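You operate a simulated robot arm through the tools that you are given. There is no shell and no other tool.

Carry out the task below with a simulated robot arm. There is one attempt and no reset: what you move stays moved.

TASK
Draw a 10 ml sample from the red-rim jar with the small syringe.
Fine: red jar clamp shut while you draw, open after; syringe back in the steel stand. Where these are worked on the way, their far stop is far enough and under half their travel is too little: red jar clamp.

It is judged by the outcome, as a careful person would: the job done as asked, and still so three seconds after it is handed in. It fails if anything else is knocked over, pushed out of place, dropped, spilled or broken.

THE ROBOT
A 7-joint arm with a fingered hand, fixed in place. Base frame: the origin is at the foot of the arm, x ahead of it, y to its left, z up. Readings come in mm, degrees, newtons and seconds.
With the tool pointing down near the work surface it reaches from about 100 to 780 mm from the base axis. Its first joint turns from -166.0 to 166.0 degrees. Payload 4.9 kg.
Tool frame: the origin (TCP) lies between the finger pads and is the grasp point; the fingertips stand 32 mm ahead of it; z points along the fingers, y is the line along which they close. Largest opening 192 mm; the body of the gripper starts 89 mm behind the TCP. The gripper is a hand of 3 fingers: y runs from the thumb to the fingers, the wrist lies at [0, 0, -267] in the tool frame, and closing takes about 1.5 s.
Orientation is that of the tool frame in the base frame, as a unit quaternion [x, y, z, w]. With the fingers straight down and closing along the base's y, the tool's x points along the base's -x, its y along +y and its z along -z.

THE INTERFACE
- The arm moves only by the tool arm_command. Its argument "motion" is a list of rows, each a list of 7 numbers: the shift along the tool's x, y, z in cm, then the turn, a rotation vector about the tool's x, y, z in degrees, then the finger opening in cm, from 0 to 19.2. In form: [[x, y, z, rx, ry, rz, jaw], ...]. A call has 1 to 20 rows; each row shifts and turns the commanded pose from where the row before left it, along the tool's axes as they then stand. Each row takes 0.2 s and may step no farther than 50 mm and 8.6 degrees from the row before; otherwise, or with a gripper value out of range, the whole call is refused. Where a pose cannot be reached the arm comes as near as it can. A force on the tool above 40 N (or 10 N above the force at the start of the call, whichever is more), or a blocked arm, ends the call early, and 0.2 s more pass. Each finger travels about 153 mm/s and halts on what it meets, pressing with about 26 N; the grip force reading is that of the motor and also rises with nothing between the fingers. The clock runs only during rows and for 0.2 s after the last one: add rows that do not move to give the fingers time. It gives the time, the measured TCP pose, the force on the tool (base axes), the opening and the grip force at its end, in the units of the frame above (readings bear some noise), with the torque about the TCP (base axes, N m) and any sound that the robot's microphone picked up, and new pictures: "views" is both (left out), scene, wrist or none.
- Cameras (640 x 400 px; columns grow to the right, rows downward): "scene" is fixed at [399.7, -499.9, 1503.2]; the picture's right is [0.97, -0.24, 0.00], its down [-0.14, -0.57, -0.81] and it looks along [0.20, 0.79, -0.59] (base axes); focal length 310 px, centre (320, 200). "wrist" rides on the gripper at [80, -46, -113] in the tool frame; the picture's right is [0.50, 0.87, 0.00], its down [-0.67, 0.39, -0.63] and it looks along [-0.55, 0.32, 0.78] (tool axes); focal length 226 px, centre (320, 200). There is no depth. A picture from a camera that has moved, and an enlarged one, comes with that camera's place and axes in the base frame and with its lens.
- grasp_type(shape): the hand has 3 fingers and takes this shape, open, in about a second: jaw (thumb against the fingers, like two jaws); tri (thumb and two fingers); tip (a fingertip pinch); poke (one finger out to press); point (the index stretched); flat (the hand flat); cup (the hand cupped); fist (a fist). The gripper value then closes the fingers along that shape, each until it touches; the sizes above hold for jaw. It gives what a move gives, with no picture.
- zoom(camera, box): a new picture of the part [left, top, right, bottom] of that camera's present view, enlarged. The clock stands still meanwhile.
- hand_in(): hands the job in; it is judged then, once.

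Nothing tells you positions but the pictures and the camera data. Unless the task says otherwise, let go and move clear before handing in.

The tools are called after ">>>" by a JSON object that holds its "fn" and its "kwargs". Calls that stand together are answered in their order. arm_command: Moves the arm, as the interface text tells. Its arguments: {"type":"object","properties":{"motion":{"type":"array","items":{"type":"array","items":{"type":"number"}}},"views":{"type":"string","enum":["both","scene","wrist","none"]}},"required":["motion"]} The other tools are called the same way: grasp_type (shape) gives the hand a shape; zoom (camera, box) takes an enlarged picture of a part of a camera's view; hand_in () hands the job in.

At the start:

```text
clock: 0.0
ee_pos: [421.3, 171.5, 1210.1]
tcp_rot: [0.001, 1.0, -0.001, 0.0]
force: [0.0, -0.1, 0.8]
moment: [-0.03, 0.01, 0.02]
width: 192.1
finger_force: 0.0
shape: jaw
```

scene: 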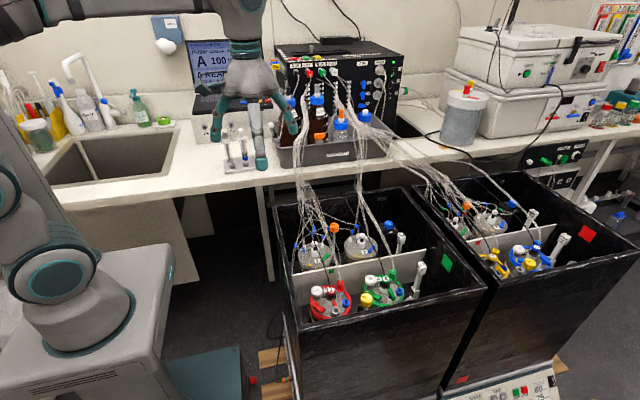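
wrist: 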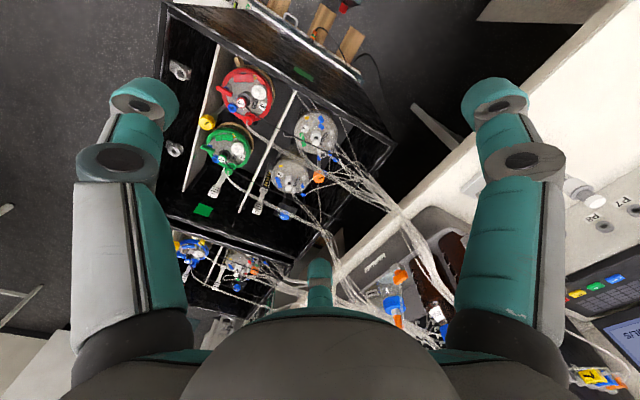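

I see a lab bench with a sink, a steel stand holding syringes (near the gripper), and black water-bath boxes with jars with red, green and other rims. I'll zoom in to identify the syringes, the stand, the red jar and its clamp.

>>> {"fn": "zoom", "kwargs": {"camera": "scene", "box": [180, 80, 340, 180]}}

>>> {"fn": "zoom", "kwargs": {"camera": "scene", "box": [280, 220, 440, 320]}}

>>> {"fn": "zoom", "kwargs": {"camera": "wrist", "box": [150, 40, 350, 220]}}

>>> {"fn": "zoom", "kwargs": {"camera": "scene", "box": [200, 110, 280, 175]}}

```text
4.00 times, centred on (260, 130) of scene
camera zoom: at [399.7, -499.9, 1503.2], right [0.97, -0.24, 0.0], down [-0.14, -0.57, -0.81], along [0.2, 0.79, -0.59], focal length 1241 px, centre (560, 480)
```

zoom: 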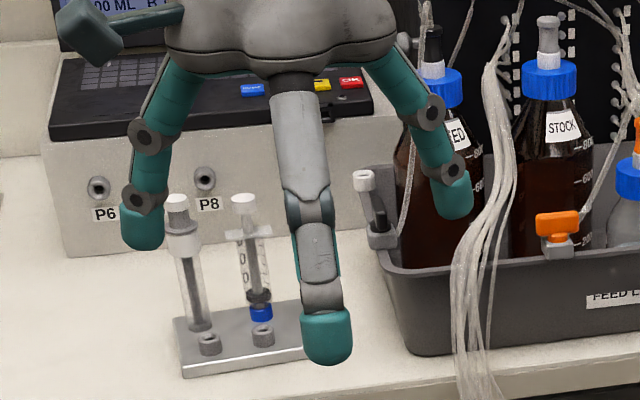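

```text
4.00 times, centred on (360, 270) of scene
camera zoom: at [399.7, -499.9, 1503.2], right [0.97, -0.24, 0.0], down [-0.14, -0.57, -0.81], along [0.2, 0.79, -0.59], focal length 1241 px, centre (160, -80)
```

zoom: 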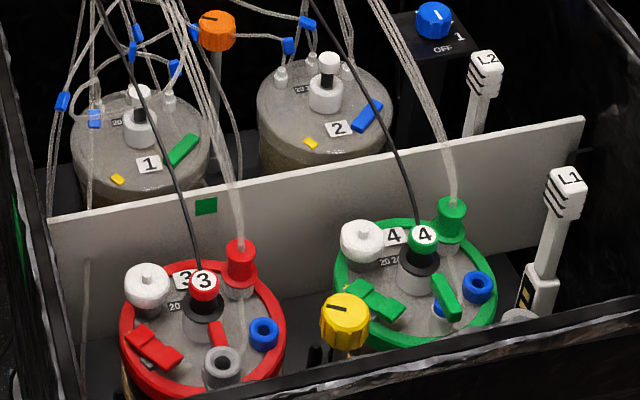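

```text
2.22 times, centred on (250, 130) of wrist
camera zoom: at [341.2, 125.5, 1325.4], right [-0.5, 0.87, 0.0], down [0.67, 0.39, 0.63], along [0.55, 0.32, -0.78], focal length 502 px, centre (476, 356)
```

zoom: 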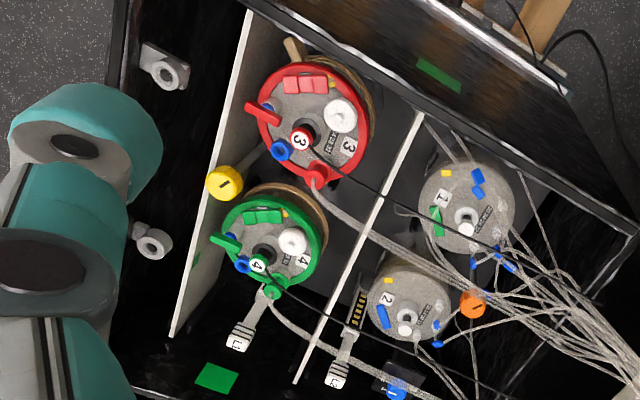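

```text
6.15 times, centred on (240, 142) of scene
camera zoom: at [399.7, -499.9, 1503.2], right [0.97, -0.24, 0.0], down [-0.14, -0.57, -0.81], along [0.2, 0.79, -0.59], focal length 1909 px, centre (812, 554)
```

zoom: 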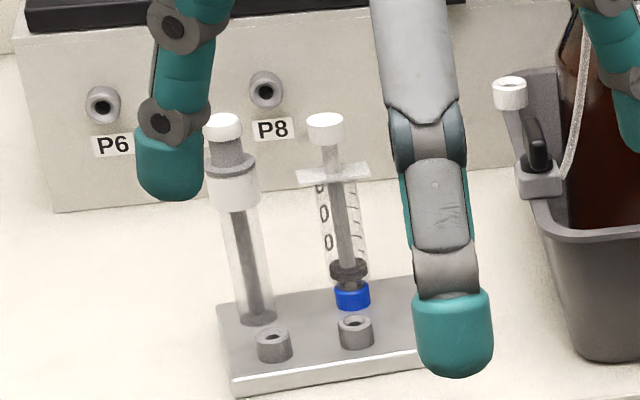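

I take the red jar's probe cap to be near (570, 45, 768), and the steel stand with two syringes to be on the bench around x≈355, y≈600–800. I'll move the hand a bit toward the bench and turn it so the wrist camera looks at the stand.

>>> {"fn": "arm_command", "kwargs": {"motion": [[1.3, 4.0, 0, 0, 0, 0, 19.2], [1.3, 4.0, 0, 0, 0, 0, 19.2], [1.3, 4.0, 0, 0, 0, 0, 19.2], [1.3, 4.0, 0, 0, 0, 0, 19.2], [1.3, 4.0, 0, 0, 0, 0, 19.2], [0, 0, 0, 0, 0, -8.5, 19.2], [0, 0, 0, 0, 0, -8.5, 19.2], [0, 0, 0, 0, 0, -8.5, 19.2], [0, 0, 0, 0, 0, -8.5, 19.2], [0, 0, 0, 0, 0, -8.5, 19.2], [0, 0, 0, 0, 0, -8.5, 19.2], [0, 0, 0, 0, 0, -8.5, 19.2]], "views": "both"}}

```text
clock: 2.6
ee_pos: [356.3, 371.3, 1210.5]
tcp_rot: [-0.498, 0.867, 0.0, 0.0]
force: [-0.5, -0.2, 0.5]
moment: [0.01, 0.01, 0.0]
width: 192.0
finger_force: 0.0
shape: jaw
camera wrist: at [356.0, 279.6, 1325.1], right [-1.0, 0.01, 0.0], down [0.0, 0.78, 0.63], along [0.0, 0.63, -0.78], focal length 226 px, centre (320, 200)
```

scene: 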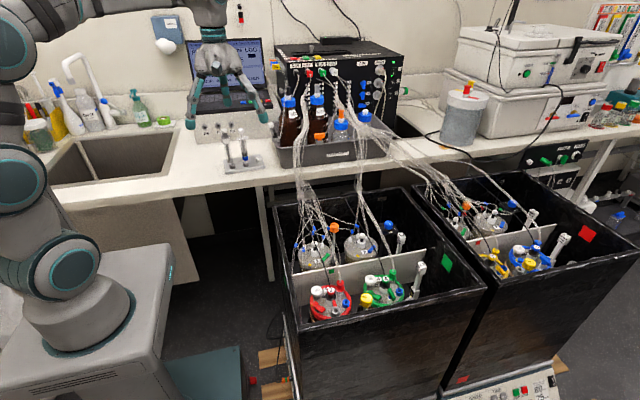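
wrist: 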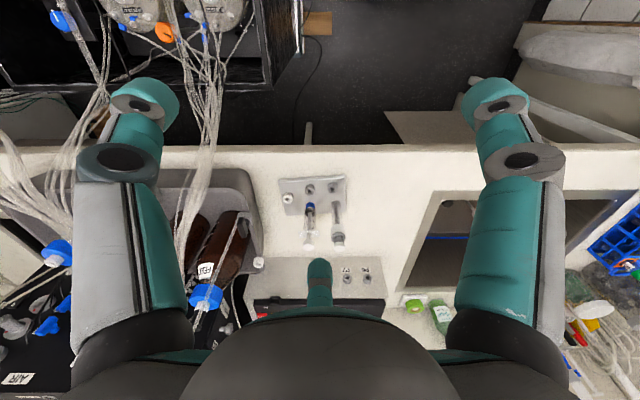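

The stand now shows in the middle of the wrist view with two syringes in it. I'll zoom in from both cameras to locate it and read the syringes.

>>> {"fn": "zoom", "kwargs": {"camera": "wrist", "box": [260, 160, 380, 260]}}

>>> {"fn": "zoom", "kwargs": {"camera": "scene", "box": [190, 110, 280, 180]}}

>>> {"fn": "zoom", "kwargs": {"camera": "scene", "box": [190, 35, 290, 115]}}

>>> {"fn": "zoom", "kwargs": {"camera": "scene", "box": [295, 265, 375, 325]}}

```text
4.00 times, centred on (320, 210) of wrist
camera zoom: at [356.0, 279.6, 1325.1], right [-1.0, 0.01, 0.0], down [0.0, 0.78, 0.63], along [0.0, 0.63, -0.78], focal length 904 px, centre (320, 160)
```

zoom: 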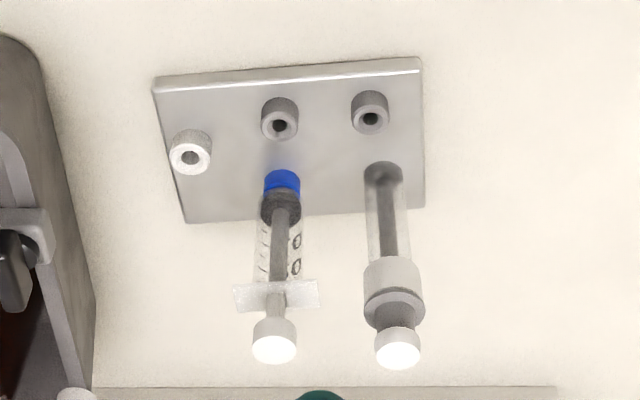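

```text
5.71 times, centred on (235, 145) of scene
camera zoom: at [399.7, -499.9, 1503.2], right [0.97, -0.24, 0.0], down [-0.14, -0.57, -0.81], along [0.2, 0.79, -0.59], focal length 1773 px, centre (806, 514)
```

zoom: 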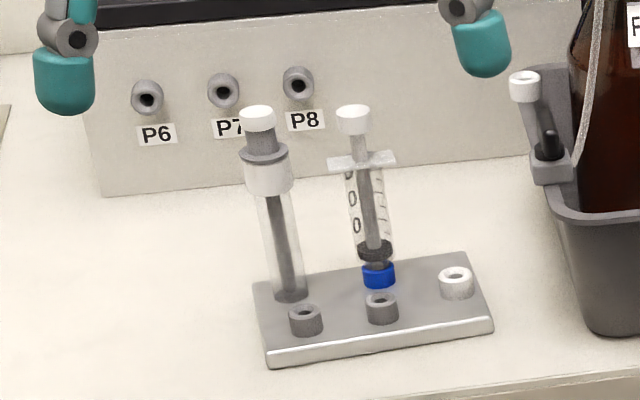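

```text
5.00 times, centred on (240, 75) of scene
camera zoom: at [399.7, -499.9, 1503.2], right [0.97, -0.24, 0.0], down [-0.14, -0.57, -0.81], along [0.2, 0.79, -0.59], focal length 1551 px, centre (720, 825)
```

zoom: 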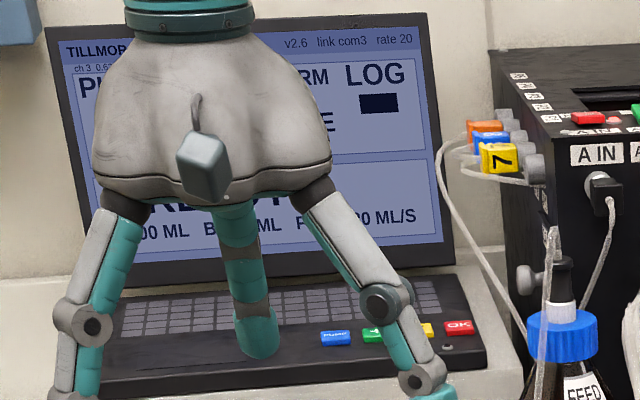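

```text
6.67 times, centred on (335, 295) of scene
camera zoom: at [399.7, -499.9, 1503.2], right [0.97, -0.24, 0.0], down [-0.14, -0.57, -0.81], along [0.2, 0.79, -0.59], focal length 2068 px, centre (220, -433)
```

zoom: 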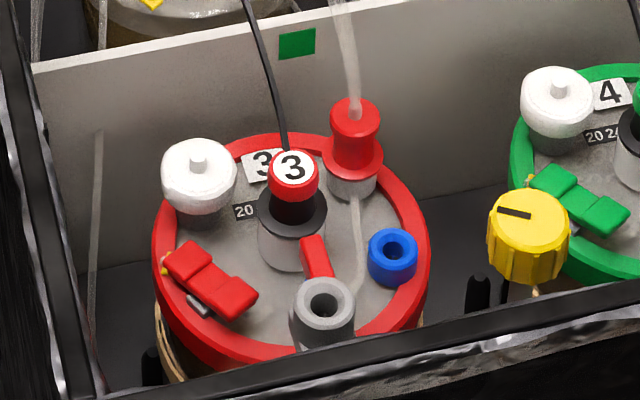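

The syringes stand near (380, 625) and (320, 628), plunger caps at z≈1037, with the stand plate top around z≈915. I'll zoom much closer to tell which is the small one and how the jar clamp looks.

>>> {"fn": "zoom", "kwargs": {"camera": "wrist", "box": [300, 195, 348, 255]}}

>>> {"fn": "zoom", "kwargs": {"camera": "scene", "box": [220, 120, 264, 165]}}

>>> {"fn": "zoom", "kwargs": {"camera": "scene", "box": [310, 280, 354, 320]}}

>>> {"fn": "zoom", "kwargs": {"camera": "scene", "box": [265, 100, 345, 150]}}

```text
6.67 times, centred on (324, 225) of wrist
camera zoom: at [356.0, 279.6, 1325.1], right [-1.0, 0.01, 0.0], down [0.0, 0.78, 0.63], along [0.0, 0.63, -0.78], focal length 1507 px, centre (293, 33)
```

zoom: 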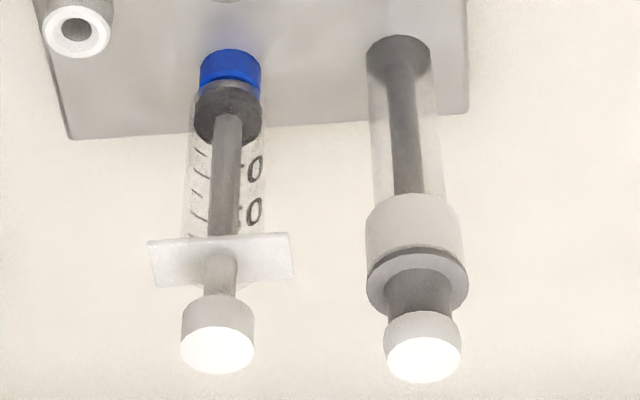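

```text
8.89 times, centred on (242, 142) of scene
camera zoom: at [399.7, -499.9, 1503.2], right [0.97, -0.24, 0.0], down [-0.14, -0.57, -0.81], along [0.2, 0.79, -0.59], focal length 2757 px, centre (1013, 711)
```

zoom: 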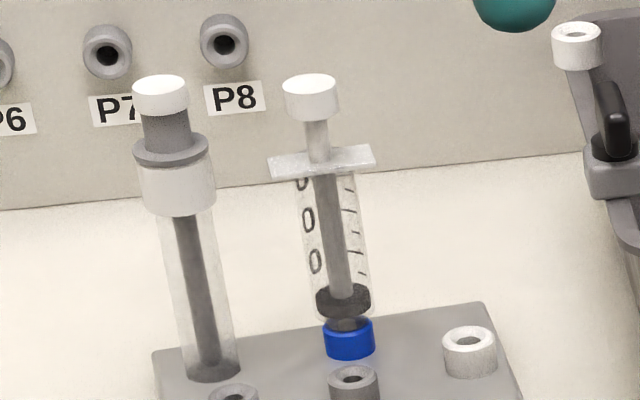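

```text
10.00 times, centred on (332, 300) of scene
camera zoom: at [399.7, -499.9, 1503.2], right [0.97, -0.24, 0.0], down [-0.14, -0.57, -0.81], along [0.2, 0.79, -0.59], focal length 3102 px, centre (200, -800)
```

zoom: 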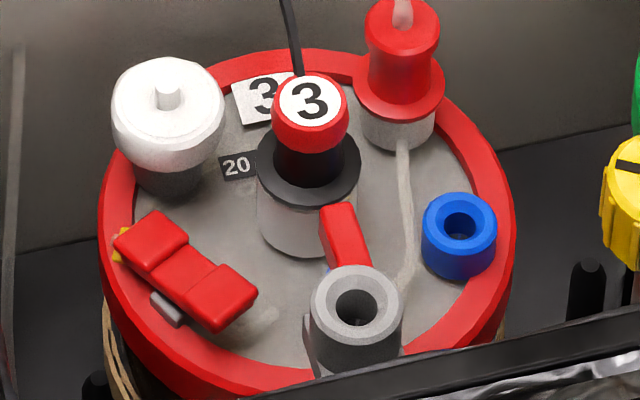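

```text
8.00 times, centred on (305, 125) of scene
camera zoom: at [399.7, -499.9, 1503.2], right [0.97, -0.24, 0.0], down [-0.14, -0.57, -0.81], along [0.2, 0.79, -0.59], focal length 2482 px, centre (440, 800)
```

zoom: 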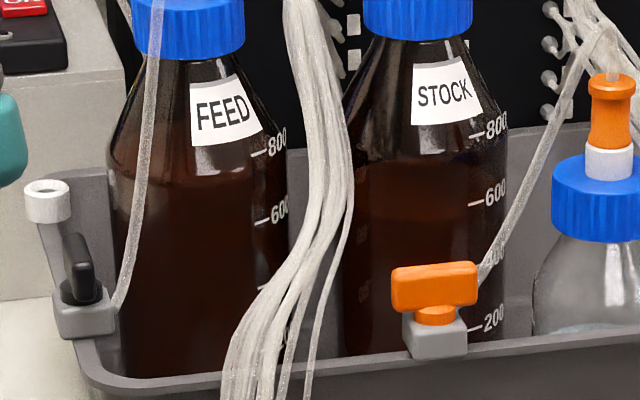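

The right-hand syringe has printed numbers ("0" visible) and a blue tip; the left one has a thick collar and no visible scale. I'll swing the camera to the left side of the stand to read the markings.

>>> {"fn": "arm_command", "kwargs": {"motion": [[-0.45, 4.34, 0, 0, 0, 0, 19.2], [-0.45, 4.34, 0, 0, 0, 0, 19.2], [-0.45, 4.34, 0, 0, 0, 0, 19.2], [-0.45, 4.34, 0, 0, 0, 0, 19.2], [-0.45, 4.34, 0, 0, 0, 0, 19.2], [0, 0, 0, 0, 0, 8.5, 19.2], [0, 0, 0, 0, 0, 8.5, 19.2], [0, 0, 0, 0, 0, 8.5, 19.2], [0, 0, 0, 0, 0, 8.5, 19.2], [0, 0, 0, 0, 0, 8.5, 19.2], [0, 0, 0, 0, 0, 8.5, 19.2], [0, 0, 0, 0, 0, 8.5, 19.2]], "views": "both"}}

```text
clock: 5.2
ee_pos: [181.0, 501.6, 1209.4]
tcp_rot: [0.002, 1.0, 0.0, 0.0]
force: [0.5, -0.2, -0.7]
moment: [0.03, 0.03, 0.03]
width: 191.8
finger_force: 0.0
shape: jaw
camera wrist: at [101.6, 455.2, 1324.9], right [-0.5, 0.87, 0.0], down [0.67, 0.39, 0.63], along [0.55, 0.31, -0.78], focal length 226 px, centre (320, 200)
```

scene: 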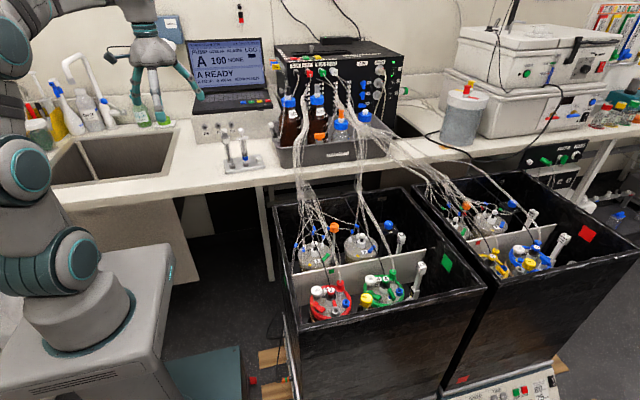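
wrist: 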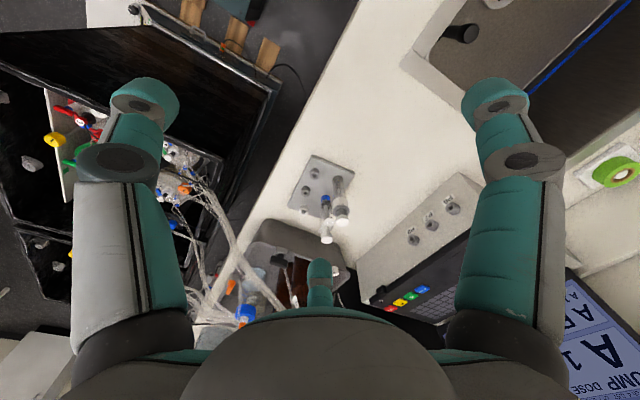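

>>> {"fn": "zoom", "kwargs": {"camera": "wrist", "box": [285, 150, 365, 250]}}

>>> {"fn": "zoom", "kwargs": {"camera": "wrist", "box": [315, 190, 350, 245]}}

>>> {"fn": "zoom", "kwargs": {"camera": "scene", "box": [185, 35, 275, 115]}}

```text
4.00 times, centred on (325, 200) of wrist
camera zoom: at [101.6, 455.2, 1324.9], right [-0.5, 0.87, 0.0], down [0.67, 0.39, 0.63], along [0.55, 0.31, -0.78], focal length 904 px, centre (300, 200)
```

zoom: 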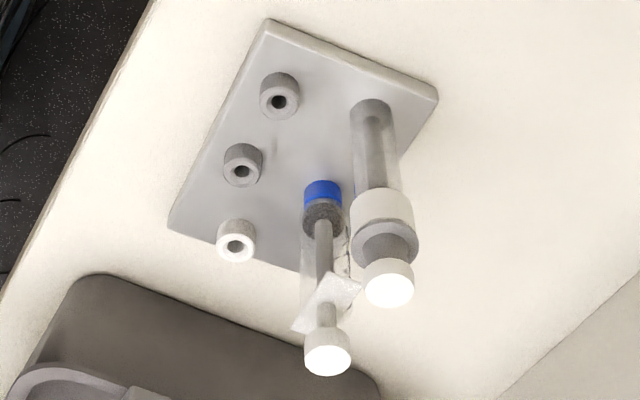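

```text
7.27 times, centred on (332, 218) of wrist
camera zoom: at [101.6, 455.2, 1324.9], right [-0.5, 0.87, 0.0], down [0.67, 0.39, 0.63], along [0.55, 0.31, -0.78], focal length 1644 px, centre (229, 73)
```

zoom: 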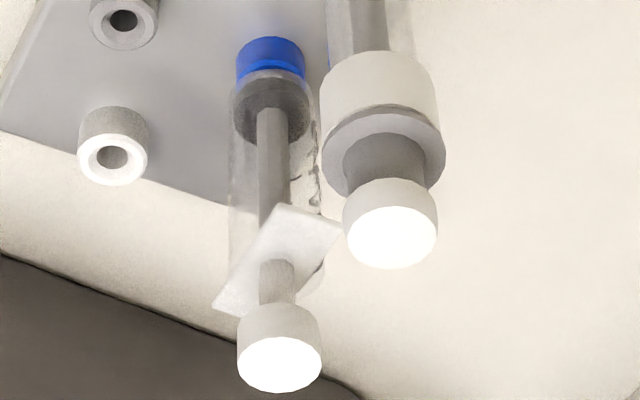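

```text
5.00 times, centred on (230, 75) of scene
camera zoom: at [399.7, -499.9, 1503.2], right [0.97, -0.24, 0.0], down [-0.14, -0.57, -0.81], along [0.2, 0.79, -0.59], focal length 1551 px, centre (770, 825)
```

zoom: 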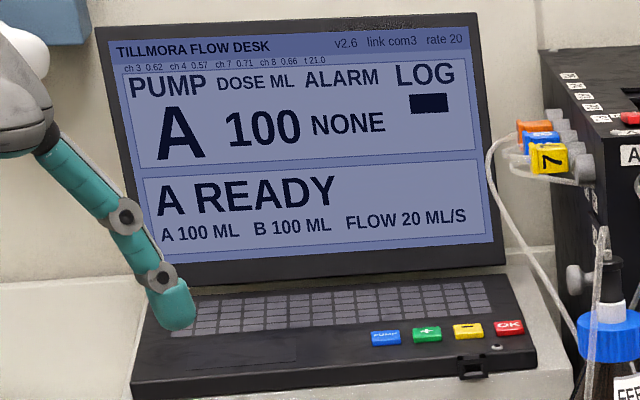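

Both syringes and three empty sockets (two grey, one white) are on the stand. Now I'll bring the camera over the red jar to study its ports and its clamp before choosing.

>>> {"fn": "arm_command", "kwargs": {"motion": [[-2.4, -4.15, 0, 0, 0, 0, 19.2], [-2.4, -4.15, 0, 0, 0, 0, 19.2], [-2.4, -4.15, 0, 0, 0, 0, 19.2], [-2.4, -4.15, 0, 0, 0, 0, 19.2], [-2.4, -4.15, 0, 0, 0, 0, 19.2], [-2.4, -4.15, 0, 0, 0, 0, 19.2], [-2.4, -4.15, 0, 0, 0, 0, 19.2], [-2.4, -4.15, 0, 0, 0, 0, 19.2], [-2.4, -4.15, 0, 0, 0, 0, 19.2], [-2.4, -4.15, 0, 0, 0, 0, 19.2], [-2.4, -4.15, 0, 0, 0, 0, 19.2], [-2.4, -4.15, 0, 0, 0, 0, 19.2]], "views": "both"}}

```text
clock: 7.8
ee_pos: [467.1, 1.1, 1212.0]
tcp_rot: [0.001, 1.0, 0.0, 0.0]
force: [0.6, 0.4, 0.6]
moment: [0.01, 0.02, 0.0]
width: 191.8
finger_force: 0.0
shape: jaw
camera wrist: at [387.9, -44.1, 1327.0], right [-0.5, 0.87, 0.0], down [0.67, 0.39, 0.63], along [0.55, 0.32, -0.77], focal length 226 px, centre (320, 200)
```

scene: 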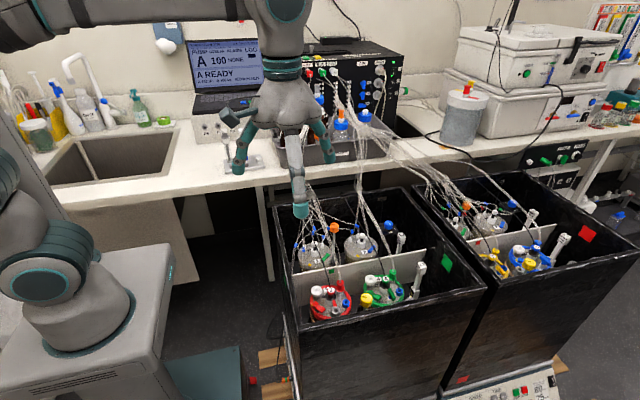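
wrist: 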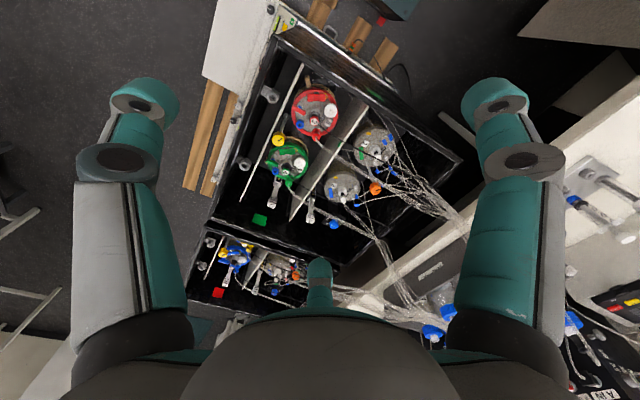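

>>> {"fn": "zoom", "kwargs": {"camera": "wrist", "box": [285, 75, 350, 145]}}

>>> {"fn": "zoom", "kwargs": {"camera": "wrist", "box": [230, 40, 430, 240]}}

>>> {"fn": "zoom", "kwargs": {"camera": "wrist", "box": [560, 170, 640, 250]}}

```text
5.71 times, centred on (318, 110) of wrist
camera zoom: at [387.9, -44.1, 1327.0], right [-0.5, 0.87, 0.0], down [0.67, 0.39, 0.63], along [0.55, 0.32, -0.77], focal length 1292 px, centre (334, 714)
```

zoom: 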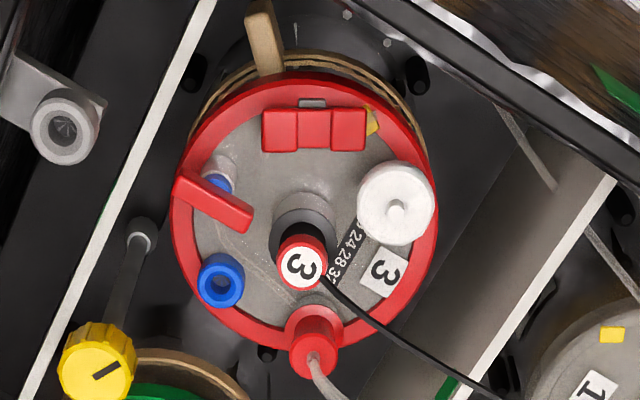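

```text
2.00 times, centred on (330, 140) of wrist
camera zoom: at [387.9, -44.1, 1327.0], right [-0.5, 0.87, 0.0], down [0.67, 0.39, 0.63], along [0.55, 0.32, -0.77], focal length 452 px, centre (300, 320)
```

zoom: 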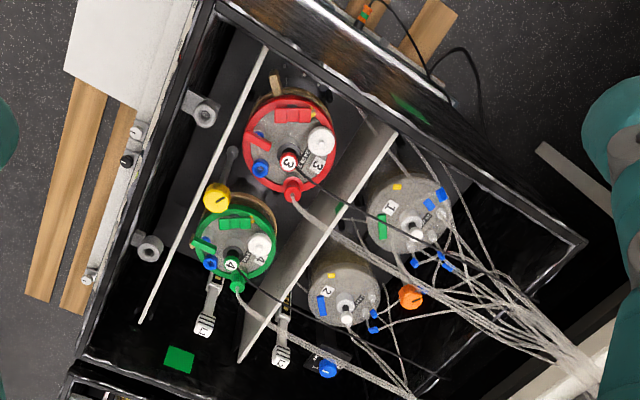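

```text
5.00 times, centred on (600, 210) of wrist
camera zoom: at [387.9, -44.1, 1327.0], right [-0.5, 0.87, 0.0], down [0.67, 0.39, 0.63], along [0.55, 0.32, -0.77], focal length 1130 px, centre (-1080, 150)
```

zoom: 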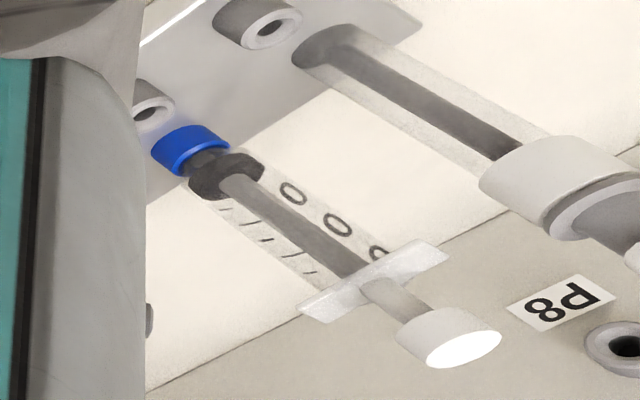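

The tank rim sits at about z=800 and the red jar's lid just below it. I'll lower the hand to about z=950 for a closer look at the red lever, the three-segment red part and the ports.

>>> {"fn": "arm_command", "kwargs": {"motion": [[0, 0, 4.35, 0, 0, 0, 19.2], [0, 0, 4.35, 0, 0, 0, 19.2], [0, 0, 4.35, 0, 0, 0, 19.2], [0, 0, 4.35, 0, 0, 0, 19.2], [0, 0, 4.35, 0, 0, 0, 19.2], [0, 0, 4.35, 0, 0, 0, 19.2]], "views": "both"}}

```text
clock: 9.2
ee_pos: [470.9, 2.6, 946.0]
tcp_rot: [0.0, 1.0, 0.0, 0.001]
force: [-0.1, -0.3, 1.1]
moment: [-0.02, -0.01, -0.03]
width: 192.2
finger_force: 0.2
shape: jaw
camera wrist: at [391.4, -43.0, 1061.1], right [-0.5, 0.87, 0.0], down [0.67, 0.39, 0.63], along [0.55, 0.32, -0.77], focal length 226 px, centre (320, 200)
```

scene: 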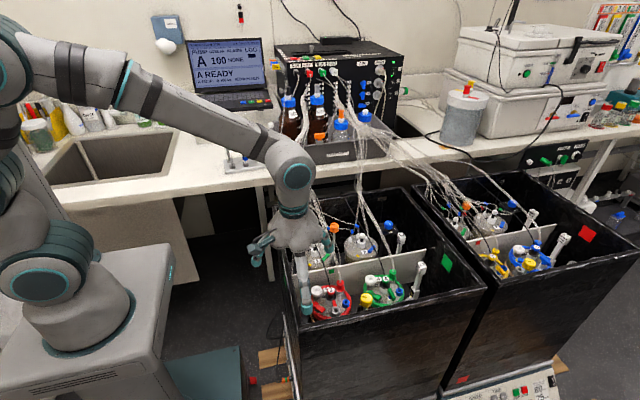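
wrist: 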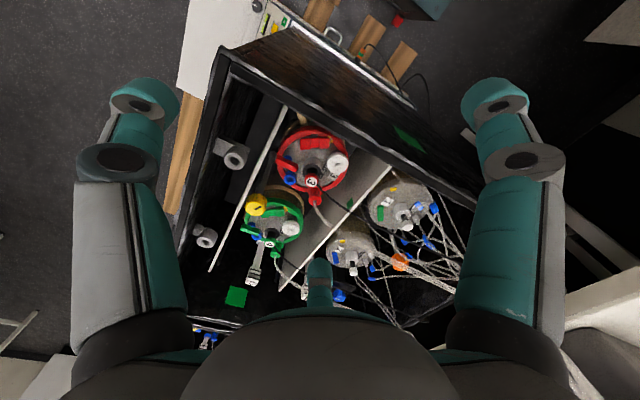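

>>> {"fn": "zoom", "kwargs": {"camera": "wrist", "box": [265, 115, 365, 215]}}

>>> {"fn": "zoom", "kwargs": {"camera": "wrist", "box": [270, 145, 330, 195]}}

>>> {"fn": "zoom", "kwargs": {"camera": "wrist", "box": [200, 120, 320, 270]}}

>>> {"fn": "zoom", "kwargs": {"camera": "wrist", "box": [320, 170, 450, 290]}}

```text
4.00 times, centred on (315, 165) of wrist
camera zoom: at [391.4, -43.0, 1061.1], right [-0.5, 0.87, 0.0], down [0.67, 0.39, 0.63], along [0.55, 0.32, -0.77], focal length 904 px, centre (340, 340)
```

zoom: 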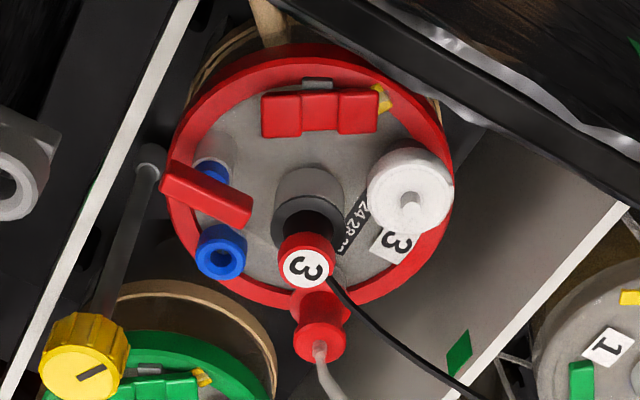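

```text
8.00 times, centred on (300, 170) of wrist
camera zoom: at [391.4, -43.0, 1061.1], right [-0.5, 0.87, 0.0], down [0.67, 0.39, 0.63], along [0.55, 0.32, -0.77], focal length 1808 px, centre (480, 440)
```

zoom: 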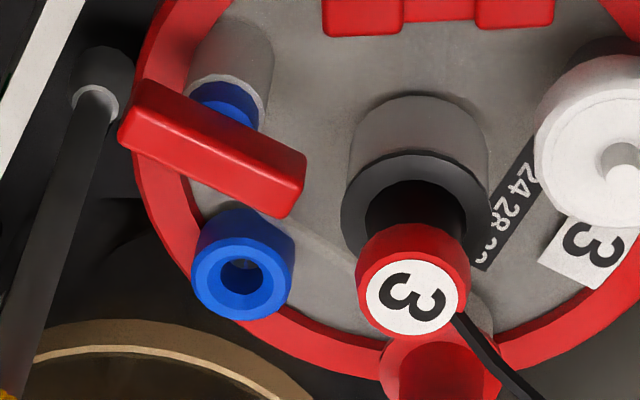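

```text
2.67 times, centred on (260, 195) of wrist
camera zoom: at [391.4, -43.0, 1061.1], right [-0.5, 0.87, 0.0], down [0.67, 0.39, 0.63], along [0.55, 0.32, -0.77], focal length 603 px, centre (480, 213)
```

zoom: 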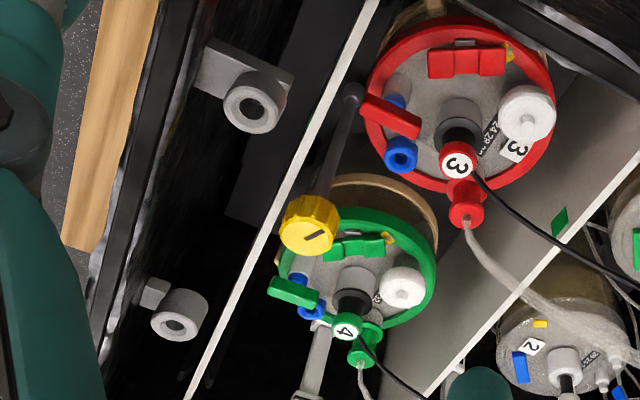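

```text
3.33 times, centred on (385, 230) of wrist
camera zoom: at [391.4, -43.0, 1061.1], right [-0.5, 0.87, 0.0], down [0.67, 0.39, 0.63], along [0.55, 0.32, -0.77], focal length 754 px, centre (103, 100)
```

zoom: 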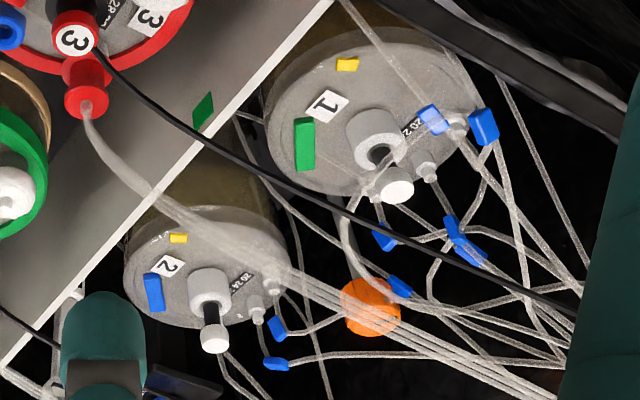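

I see the red jar's lid: a probe "3", a white filter, a blue socket port, a red bar lever over a small grey/blue post, and a three-segment red piece with silver and yellow bits. I need a second angle from the front to understand which is the clamp and how it moves.

>>> {"fn": "arm_command", "kwargs": {"motion": [[-2.5, -2.0, 1.4, 0, 0, 0, 19.2], [-2.5, -2.0, 1.4, 0, 0, 0, 19.2], [-2.5, -2.0, 1.4, 0, 0, 0, 19.2], [-2.5, -2.0, 1.4, 0, 0, 0, 19.2], [0, 0, 0, 0, 0, -8.5, 19.2], [0, 0, 0, 0, 0, -8.5, 19.2], [0, 0, 0, 0, 0, -8.5, 19.2], [0, 0, 0, 0, 0, -8.5, 19.2], [0, 0, 0, 0, 0, -8.5, 19.2], [0, 0, 0, 0, 0, -8.5, 19.2], [0, 0, 0, 0, 0, -8.5, 19.2]], "views": "both"}}

```text
clock: 11.6
ee_pos: [568.9, -76.9, 892.7]
tcp_rot: [-0.497, 0.868, 0.001, 0.001]
force: [-0.2, 0.3, -0.3]
moment: [-0.03, -0.04, -0.02]
width: 191.9
finger_force: 0.1
shape: jaw
camera wrist: at [567.7, -168.8, 1008.3], right [-1.0, 0.01, 0.0], down [0.01, 0.78, 0.63], along [0.0, 0.63, -0.78], focal length 226 px, centre (320, 200)
```

scene: 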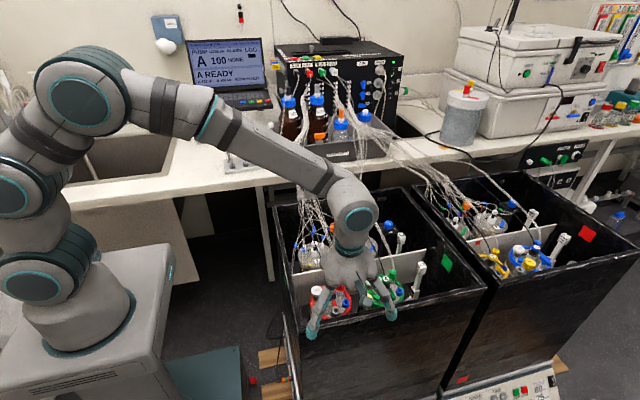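
wrist: 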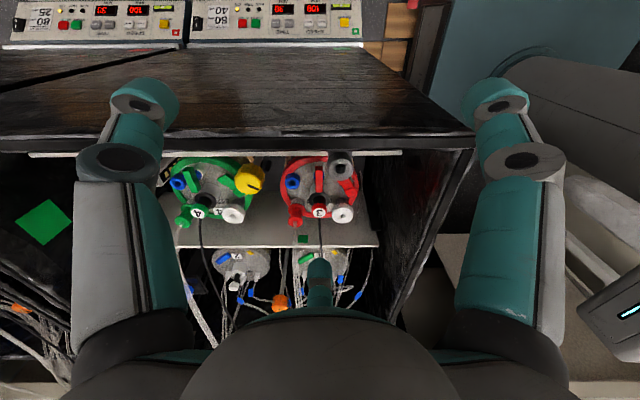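

>>> {"fn": "zoom", "kwargs": {"camera": "wrist", "box": [270, 140, 370, 240]}}

>>> {"fn": "zoom", "kwargs": {"camera": "wrist", "box": [275, 145, 365, 205]}}

>>> {"fn": "zoom", "kwargs": {"camera": "wrist", "box": [155, 140, 275, 240]}}

>>> {"fn": "zoom", "kwargs": {"camera": "wrist", "box": [0, 0, 370, 50]}}

```text
4.00 times, centred on (320, 190) of wrist
camera zoom: at [567.7, -168.8, 1008.3], right [-1.0, 0.01, 0.0], down [0.01, 0.78, 0.63], along [0.0, 0.63, -0.78], focal length 904 px, centre (320, 240)
```

zoom: 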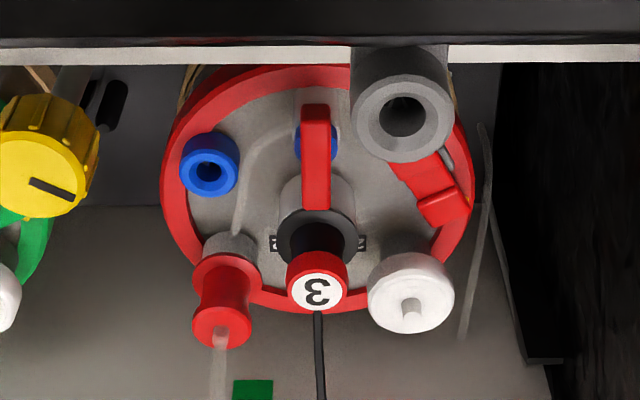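

```text
6.67 times, centred on (320, 175) of wrist
camera zoom: at [567.7, -168.8, 1008.3], right [-1.0, 0.01, 0.0], down [0.01, 0.78, 0.63], along [0.0, 0.63, -0.78], focal length 1507 px, centre (320, 367)
```

zoom: 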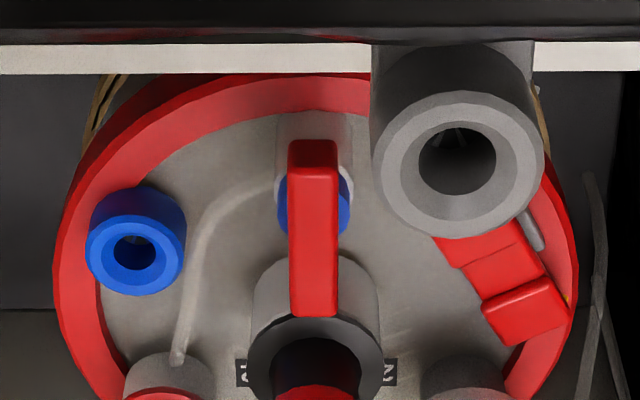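

```text
4.00 times, centred on (215, 190) of wrist
camera zoom: at [567.7, -168.8, 1008.3], right [-1.0, 0.01, 0.0], down [0.01, 0.78, 0.63], along [0.0, 0.63, -0.78], focal length 904 px, centre (740, 240)
```

zoom: 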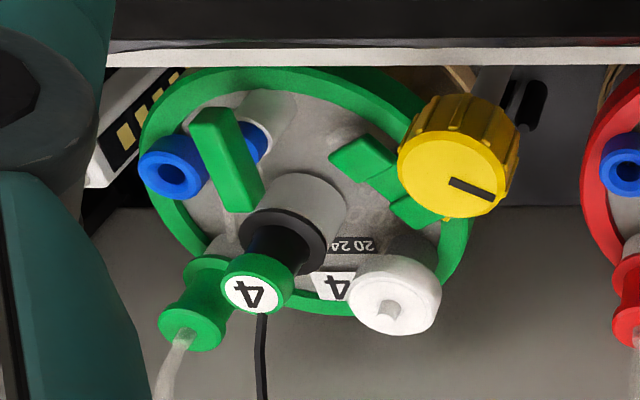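

```text
1.73 times, centred on (185, 25) of wrist
camera zoom: at [567.7, -168.8, 1008.3], right [-1.0, 0.01, 0.0], down [0.01, 0.78, 0.63], along [0.0, 0.63, -0.78], focal length 391 px, centre (554, 503)
```

zoom: 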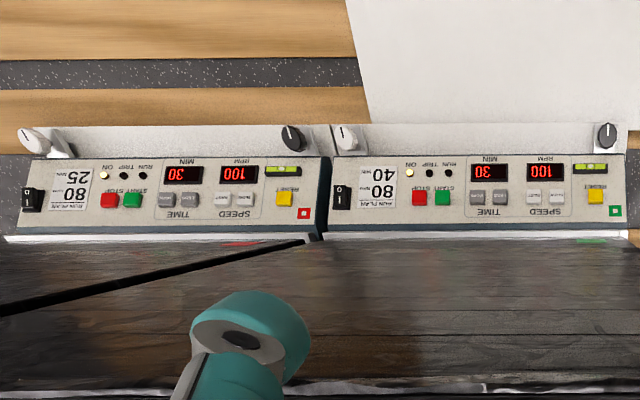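

The red bar lever sits on a small post from which a thin tube runs to the red gas cap; the red three-segment piece is partly hidden by a grey bracket. I'll look from the left side of the tank to see that piece better.

>>> {"fn": "arm_command", "kwargs": {"motion": [[0, 0, -4, 0, 0, 0, 19.2], [0, 0, -4, 0, 0, 0, 19.2], [0, 0, 0, 0, 0, 8.5, 19.2], [0, 0, 0, 0, 0, 8.5, 19.2], [0, 0, 0, 0, 0, 8.5, 19.2], [0, 0, 0, 0, 0, 8.5, 19.2], [0, 0, 0, 0, 0, 8.5, 19.2], [0, 0, 0, 0, 0, 8.5, 19.2], [0, 0, 0, 0, 0, 8.5, 19.2], [4, 2.6, 0, 0, 0, 0, 19.2], [4, 2.6, 0, 0, 0, 0, 19.2], [4, 2.6, 0, 0, 0, 0, 19.2], [4, 2.6, 0, 0, 0, 0, 19.2], [0, 0, 4, 0, 0, 0, 19.2], [0, 0, 4, 0, 0, 0, 19.2]], "views": "both"}}

```text
clock: 14.8
ee_pos: [407.0, 28.5, 893.2]
tcp_rot: [0.0, 1.0, 0.001, 0.001]
force: [0.5, 0.2, -0.1]
moment: [-0.03, 0.02, -0.01]
width: 191.8
finger_force: 0.1
shape: jaw
camera wrist: at [327.3, -16.9, 1008.1], right [-0.5, 0.87, 0.0], down [0.67, 0.39, 0.63], along [0.55, 0.32, -0.77], focal length 226 px, centre (320, 200)
```

scene: 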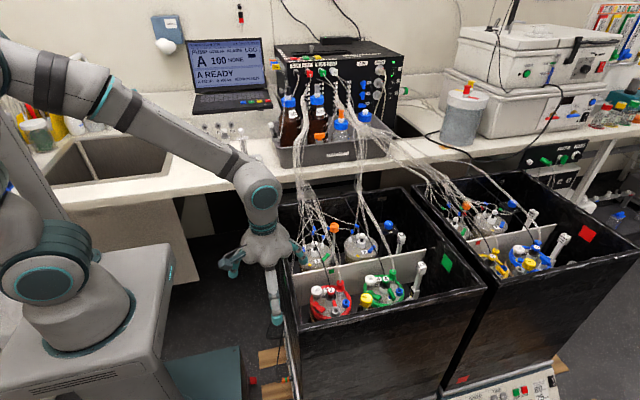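
wrist: 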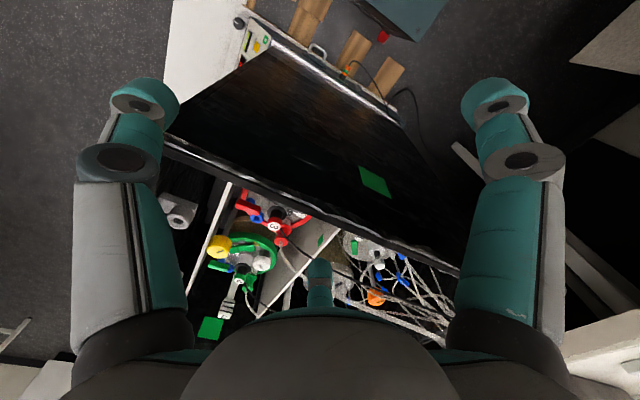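

>>> {"fn": "zoom", "kwargs": {"camera": "scene", "box": [312, 292, 332, 312]}}

>>> {"fn": "zoom", "kwargs": {"camera": "scene", "box": [470, 235, 565, 285]}}

>>> {"fn": "zoom", "kwargs": {"camera": "wrist", "box": [225, 180, 325, 260]}}

>>> {"fn": "zoom", "kwargs": {"camera": "scene", "box": [290, 230, 380, 285]}}

```text
16.00 times, centred on (322, 302) of scene
camera zoom: at [399.7, -499.9, 1503.2], right [0.97, -0.24, 0.0], down [-0.14, -0.57, -0.81], along [0.2, 0.79, -0.59], focal length 4963 px, centre (288, -1432)
```

zoom: 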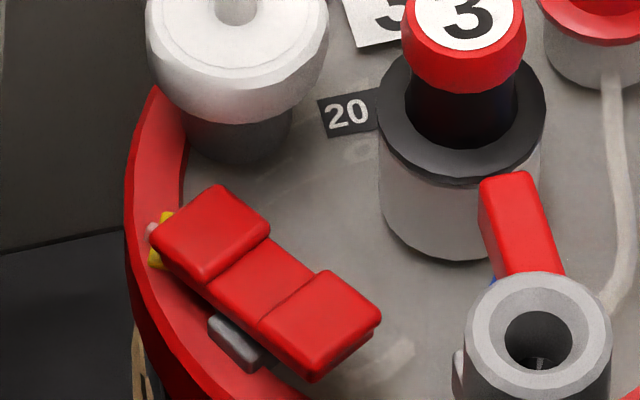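

```text
6.74 times, centred on (518, 260) of scene
camera zoom: at [399.7, -499.9, 1503.2], right [0.97, -0.24, 0.0], down [-0.14, -0.57, -0.81], along [0.2, 0.79, -0.59], focal length 2090 px, centre (-1010, -204)
```

zoom: 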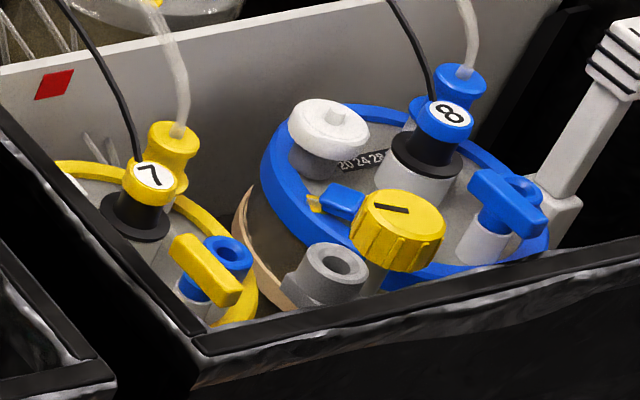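

```text
5.00 times, centred on (275, 220) of wrist
camera zoom: at [327.3, -16.9, 1008.1], right [-0.5, 0.87, 0.0], down [0.67, 0.39, 0.63], along [0.55, 0.32, -0.77], focal length 1130 px, centre (545, 100)
```

zoom: 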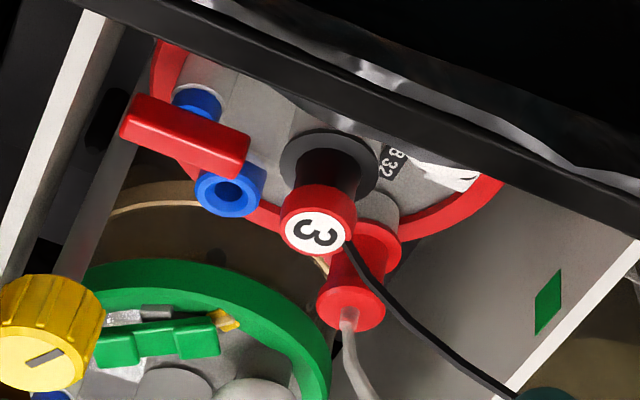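

```text
7.11 times, centred on (335, 258) of scene
camera zoom: at [399.7, -499.9, 1503.2], right [0.97, -0.24, 0.0], down [-0.14, -0.57, -0.81], along [0.2, 0.79, -0.59], focal length 2206 px, centre (213, -209)
```

zoom: 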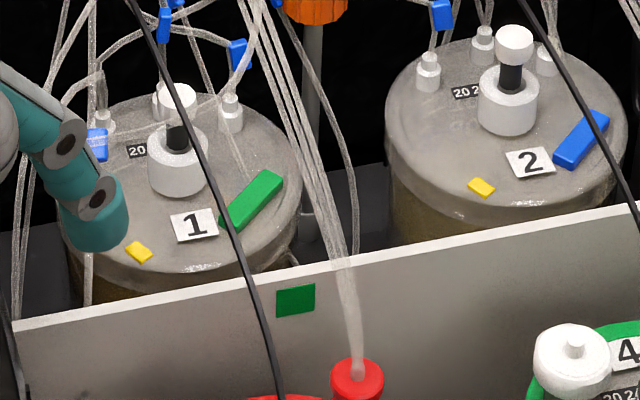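

>>> {"fn": "zoom", "kwargs": {"camera": "wrist", "box": [240, 237, 275, 259]}}

>>> {"fn": "zoom", "kwargs": {"camera": "scene", "box": [360, 285, 390, 307]}}

>>> {"fn": "zoom", "kwargs": {"camera": "scene", "box": [512, 255, 552, 280]}}

>>> {"fn": "zoom", "kwargs": {"camera": "scene", "box": [478, 245, 512, 275]}}

```text
16.00 times, centred on (258, 248) of wrist
camera zoom: at [327.3, -16.9, 1008.1], right [-0.5, 0.87, 0.0], down [0.67, 0.39, 0.63], along [0.55, 0.32, -0.77], focal length 3617 px, centre (1320, -568)
```

zoom: 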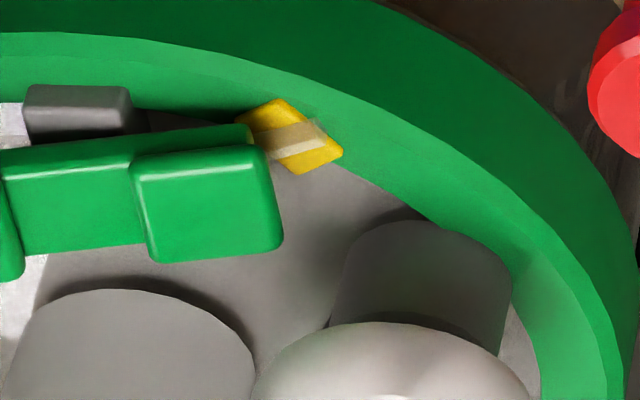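

```text
16.00 times, centred on (375, 296) of scene
camera zoom: at [399.7, -499.9, 1503.2], right [0.97, -0.24, 0.0], down [-0.14, -0.57, -0.81], along [0.2, 0.79, -0.59], focal length 4963 px, centre (-560, -1336)
```

zoom: 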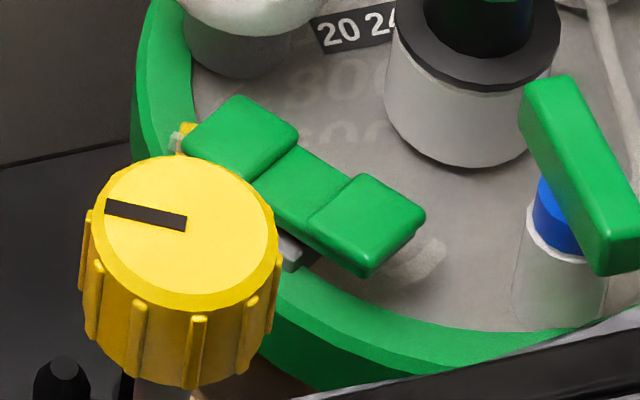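

```text
16.00 times, centred on (532, 268) of scene
camera zoom: at [399.7, -499.9, 1503.2], right [0.97, -0.24, 0.0], down [-0.14, -0.57, -0.81], along [0.2, 0.79, -0.59], focal length 4963 px, centre (-3072, -880)
```

zoom: 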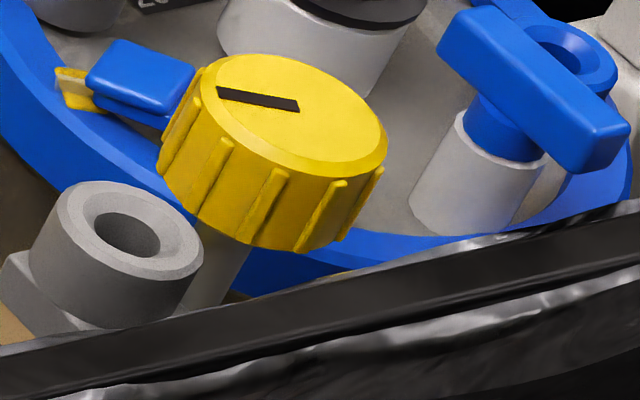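

```text
13.33 times, centred on (495, 260) of scene
camera zoom: at [399.7, -499.9, 1503.2], right [0.97, -0.24, 0.0], down [-0.14, -0.57, -0.81], along [0.2, 0.79, -0.59], focal length 4136 px, centre (-2013, -600)
```

zoom: 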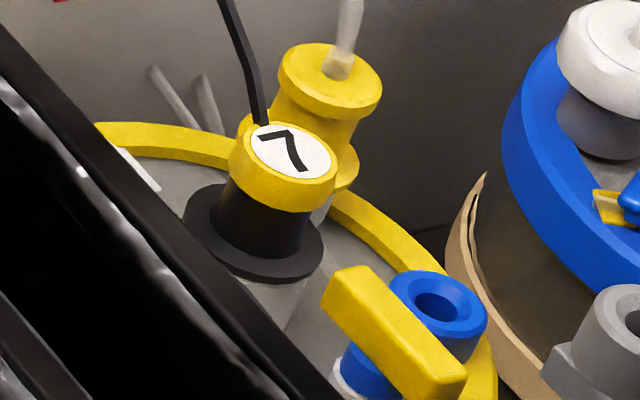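

Zoomed, the red three-segment piece looks like a rocker/pinch clamp: two raised pads on a silver base sitting over a short clear tube with a yellow tag, while the red bar is a tap handle. I'll raise the camera slightly for a clear side look at that clamp's tilt.

>>> {"fn": "arm_command", "kwargs": {"motion": [[-1.0, -0.9, -1.5, 0, 0, 0, 19.2], [-1.0, -0.9, -1.5, 0, 0, 0, 19.2], [-1.0, 0, -0.5, 0, 0, 0, 19.2]], "views": "wrist"}}

```text
clock: 15.6
ee_pos: [436.9, 10.0, 927.9]
tcp_rot: [0.0, 1.0, 0.0, 0.001]
force: [-0.4, 0.1, -0.2]
moment: [0.03, -0.02, -0.03]
width: 192.0
finger_force: 0.1
shape: jaw
camera wrist: at [358.2, -36.4, 1043.2], right [-0.5, 0.87, 0.0], down [0.67, 0.39, 0.63], along [0.55, 0.32, -0.78], focal length 226 px, centre (320, 200)
```

wrist: 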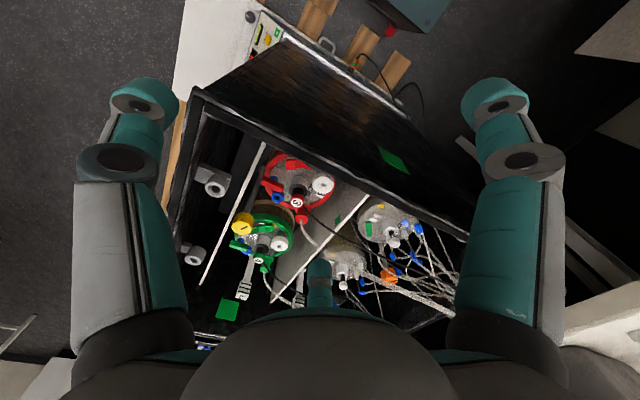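

>>> {"fn": "zoom", "kwargs": {"camera": "wrist", "box": [278, 152, 314, 176]}}

>>> {"fn": "zoom", "kwargs": {"camera": "wrist", "box": [255, 145, 345, 225]}}

>>> {"fn": "zoom", "kwargs": {"camera": "wrist", "box": [240, 200, 300, 245]}}

```text
16.00 times, centred on (296, 164) of wrist
camera zoom: at [358.2, -36.4, 1043.2], right [-0.5, 0.87, 0.0], down [0.67, 0.39, 0.63], along [0.55, 0.32, -0.78], focal length 3617 px, centre (704, 776)
```

zoom: 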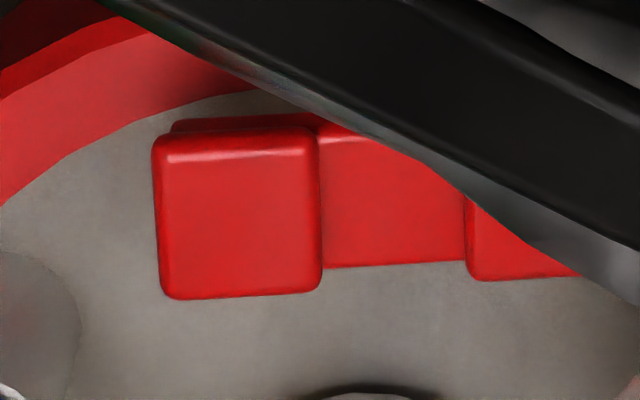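

```text
5.00 times, centred on (300, 185) of wrist
camera zoom: at [358.2, -36.4, 1043.2], right [-0.5, 0.87, 0.0], down [0.67, 0.39, 0.63], along [0.55, 0.32, -0.78], focal length 1130 px, centre (420, 275)
```

zoom: 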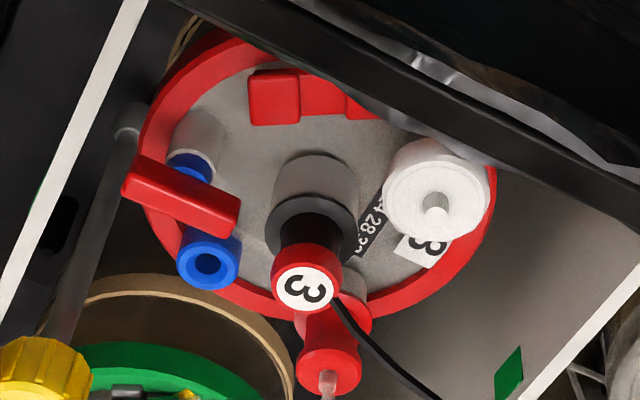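

```text
8.89 times, centred on (270, 222) of wrist
camera zoom: at [358.2, -36.4, 1043.2], right [-0.5, 0.87, 0.0], down [0.67, 0.39, 0.63], along [0.55, 0.32, -0.78], focal length 2009 px, centre (764, 0)
```

zoom: 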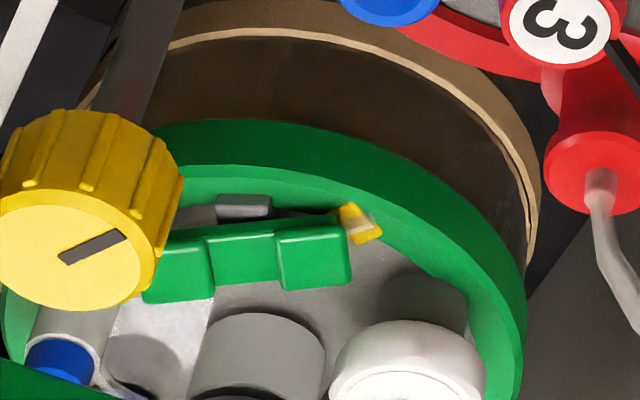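

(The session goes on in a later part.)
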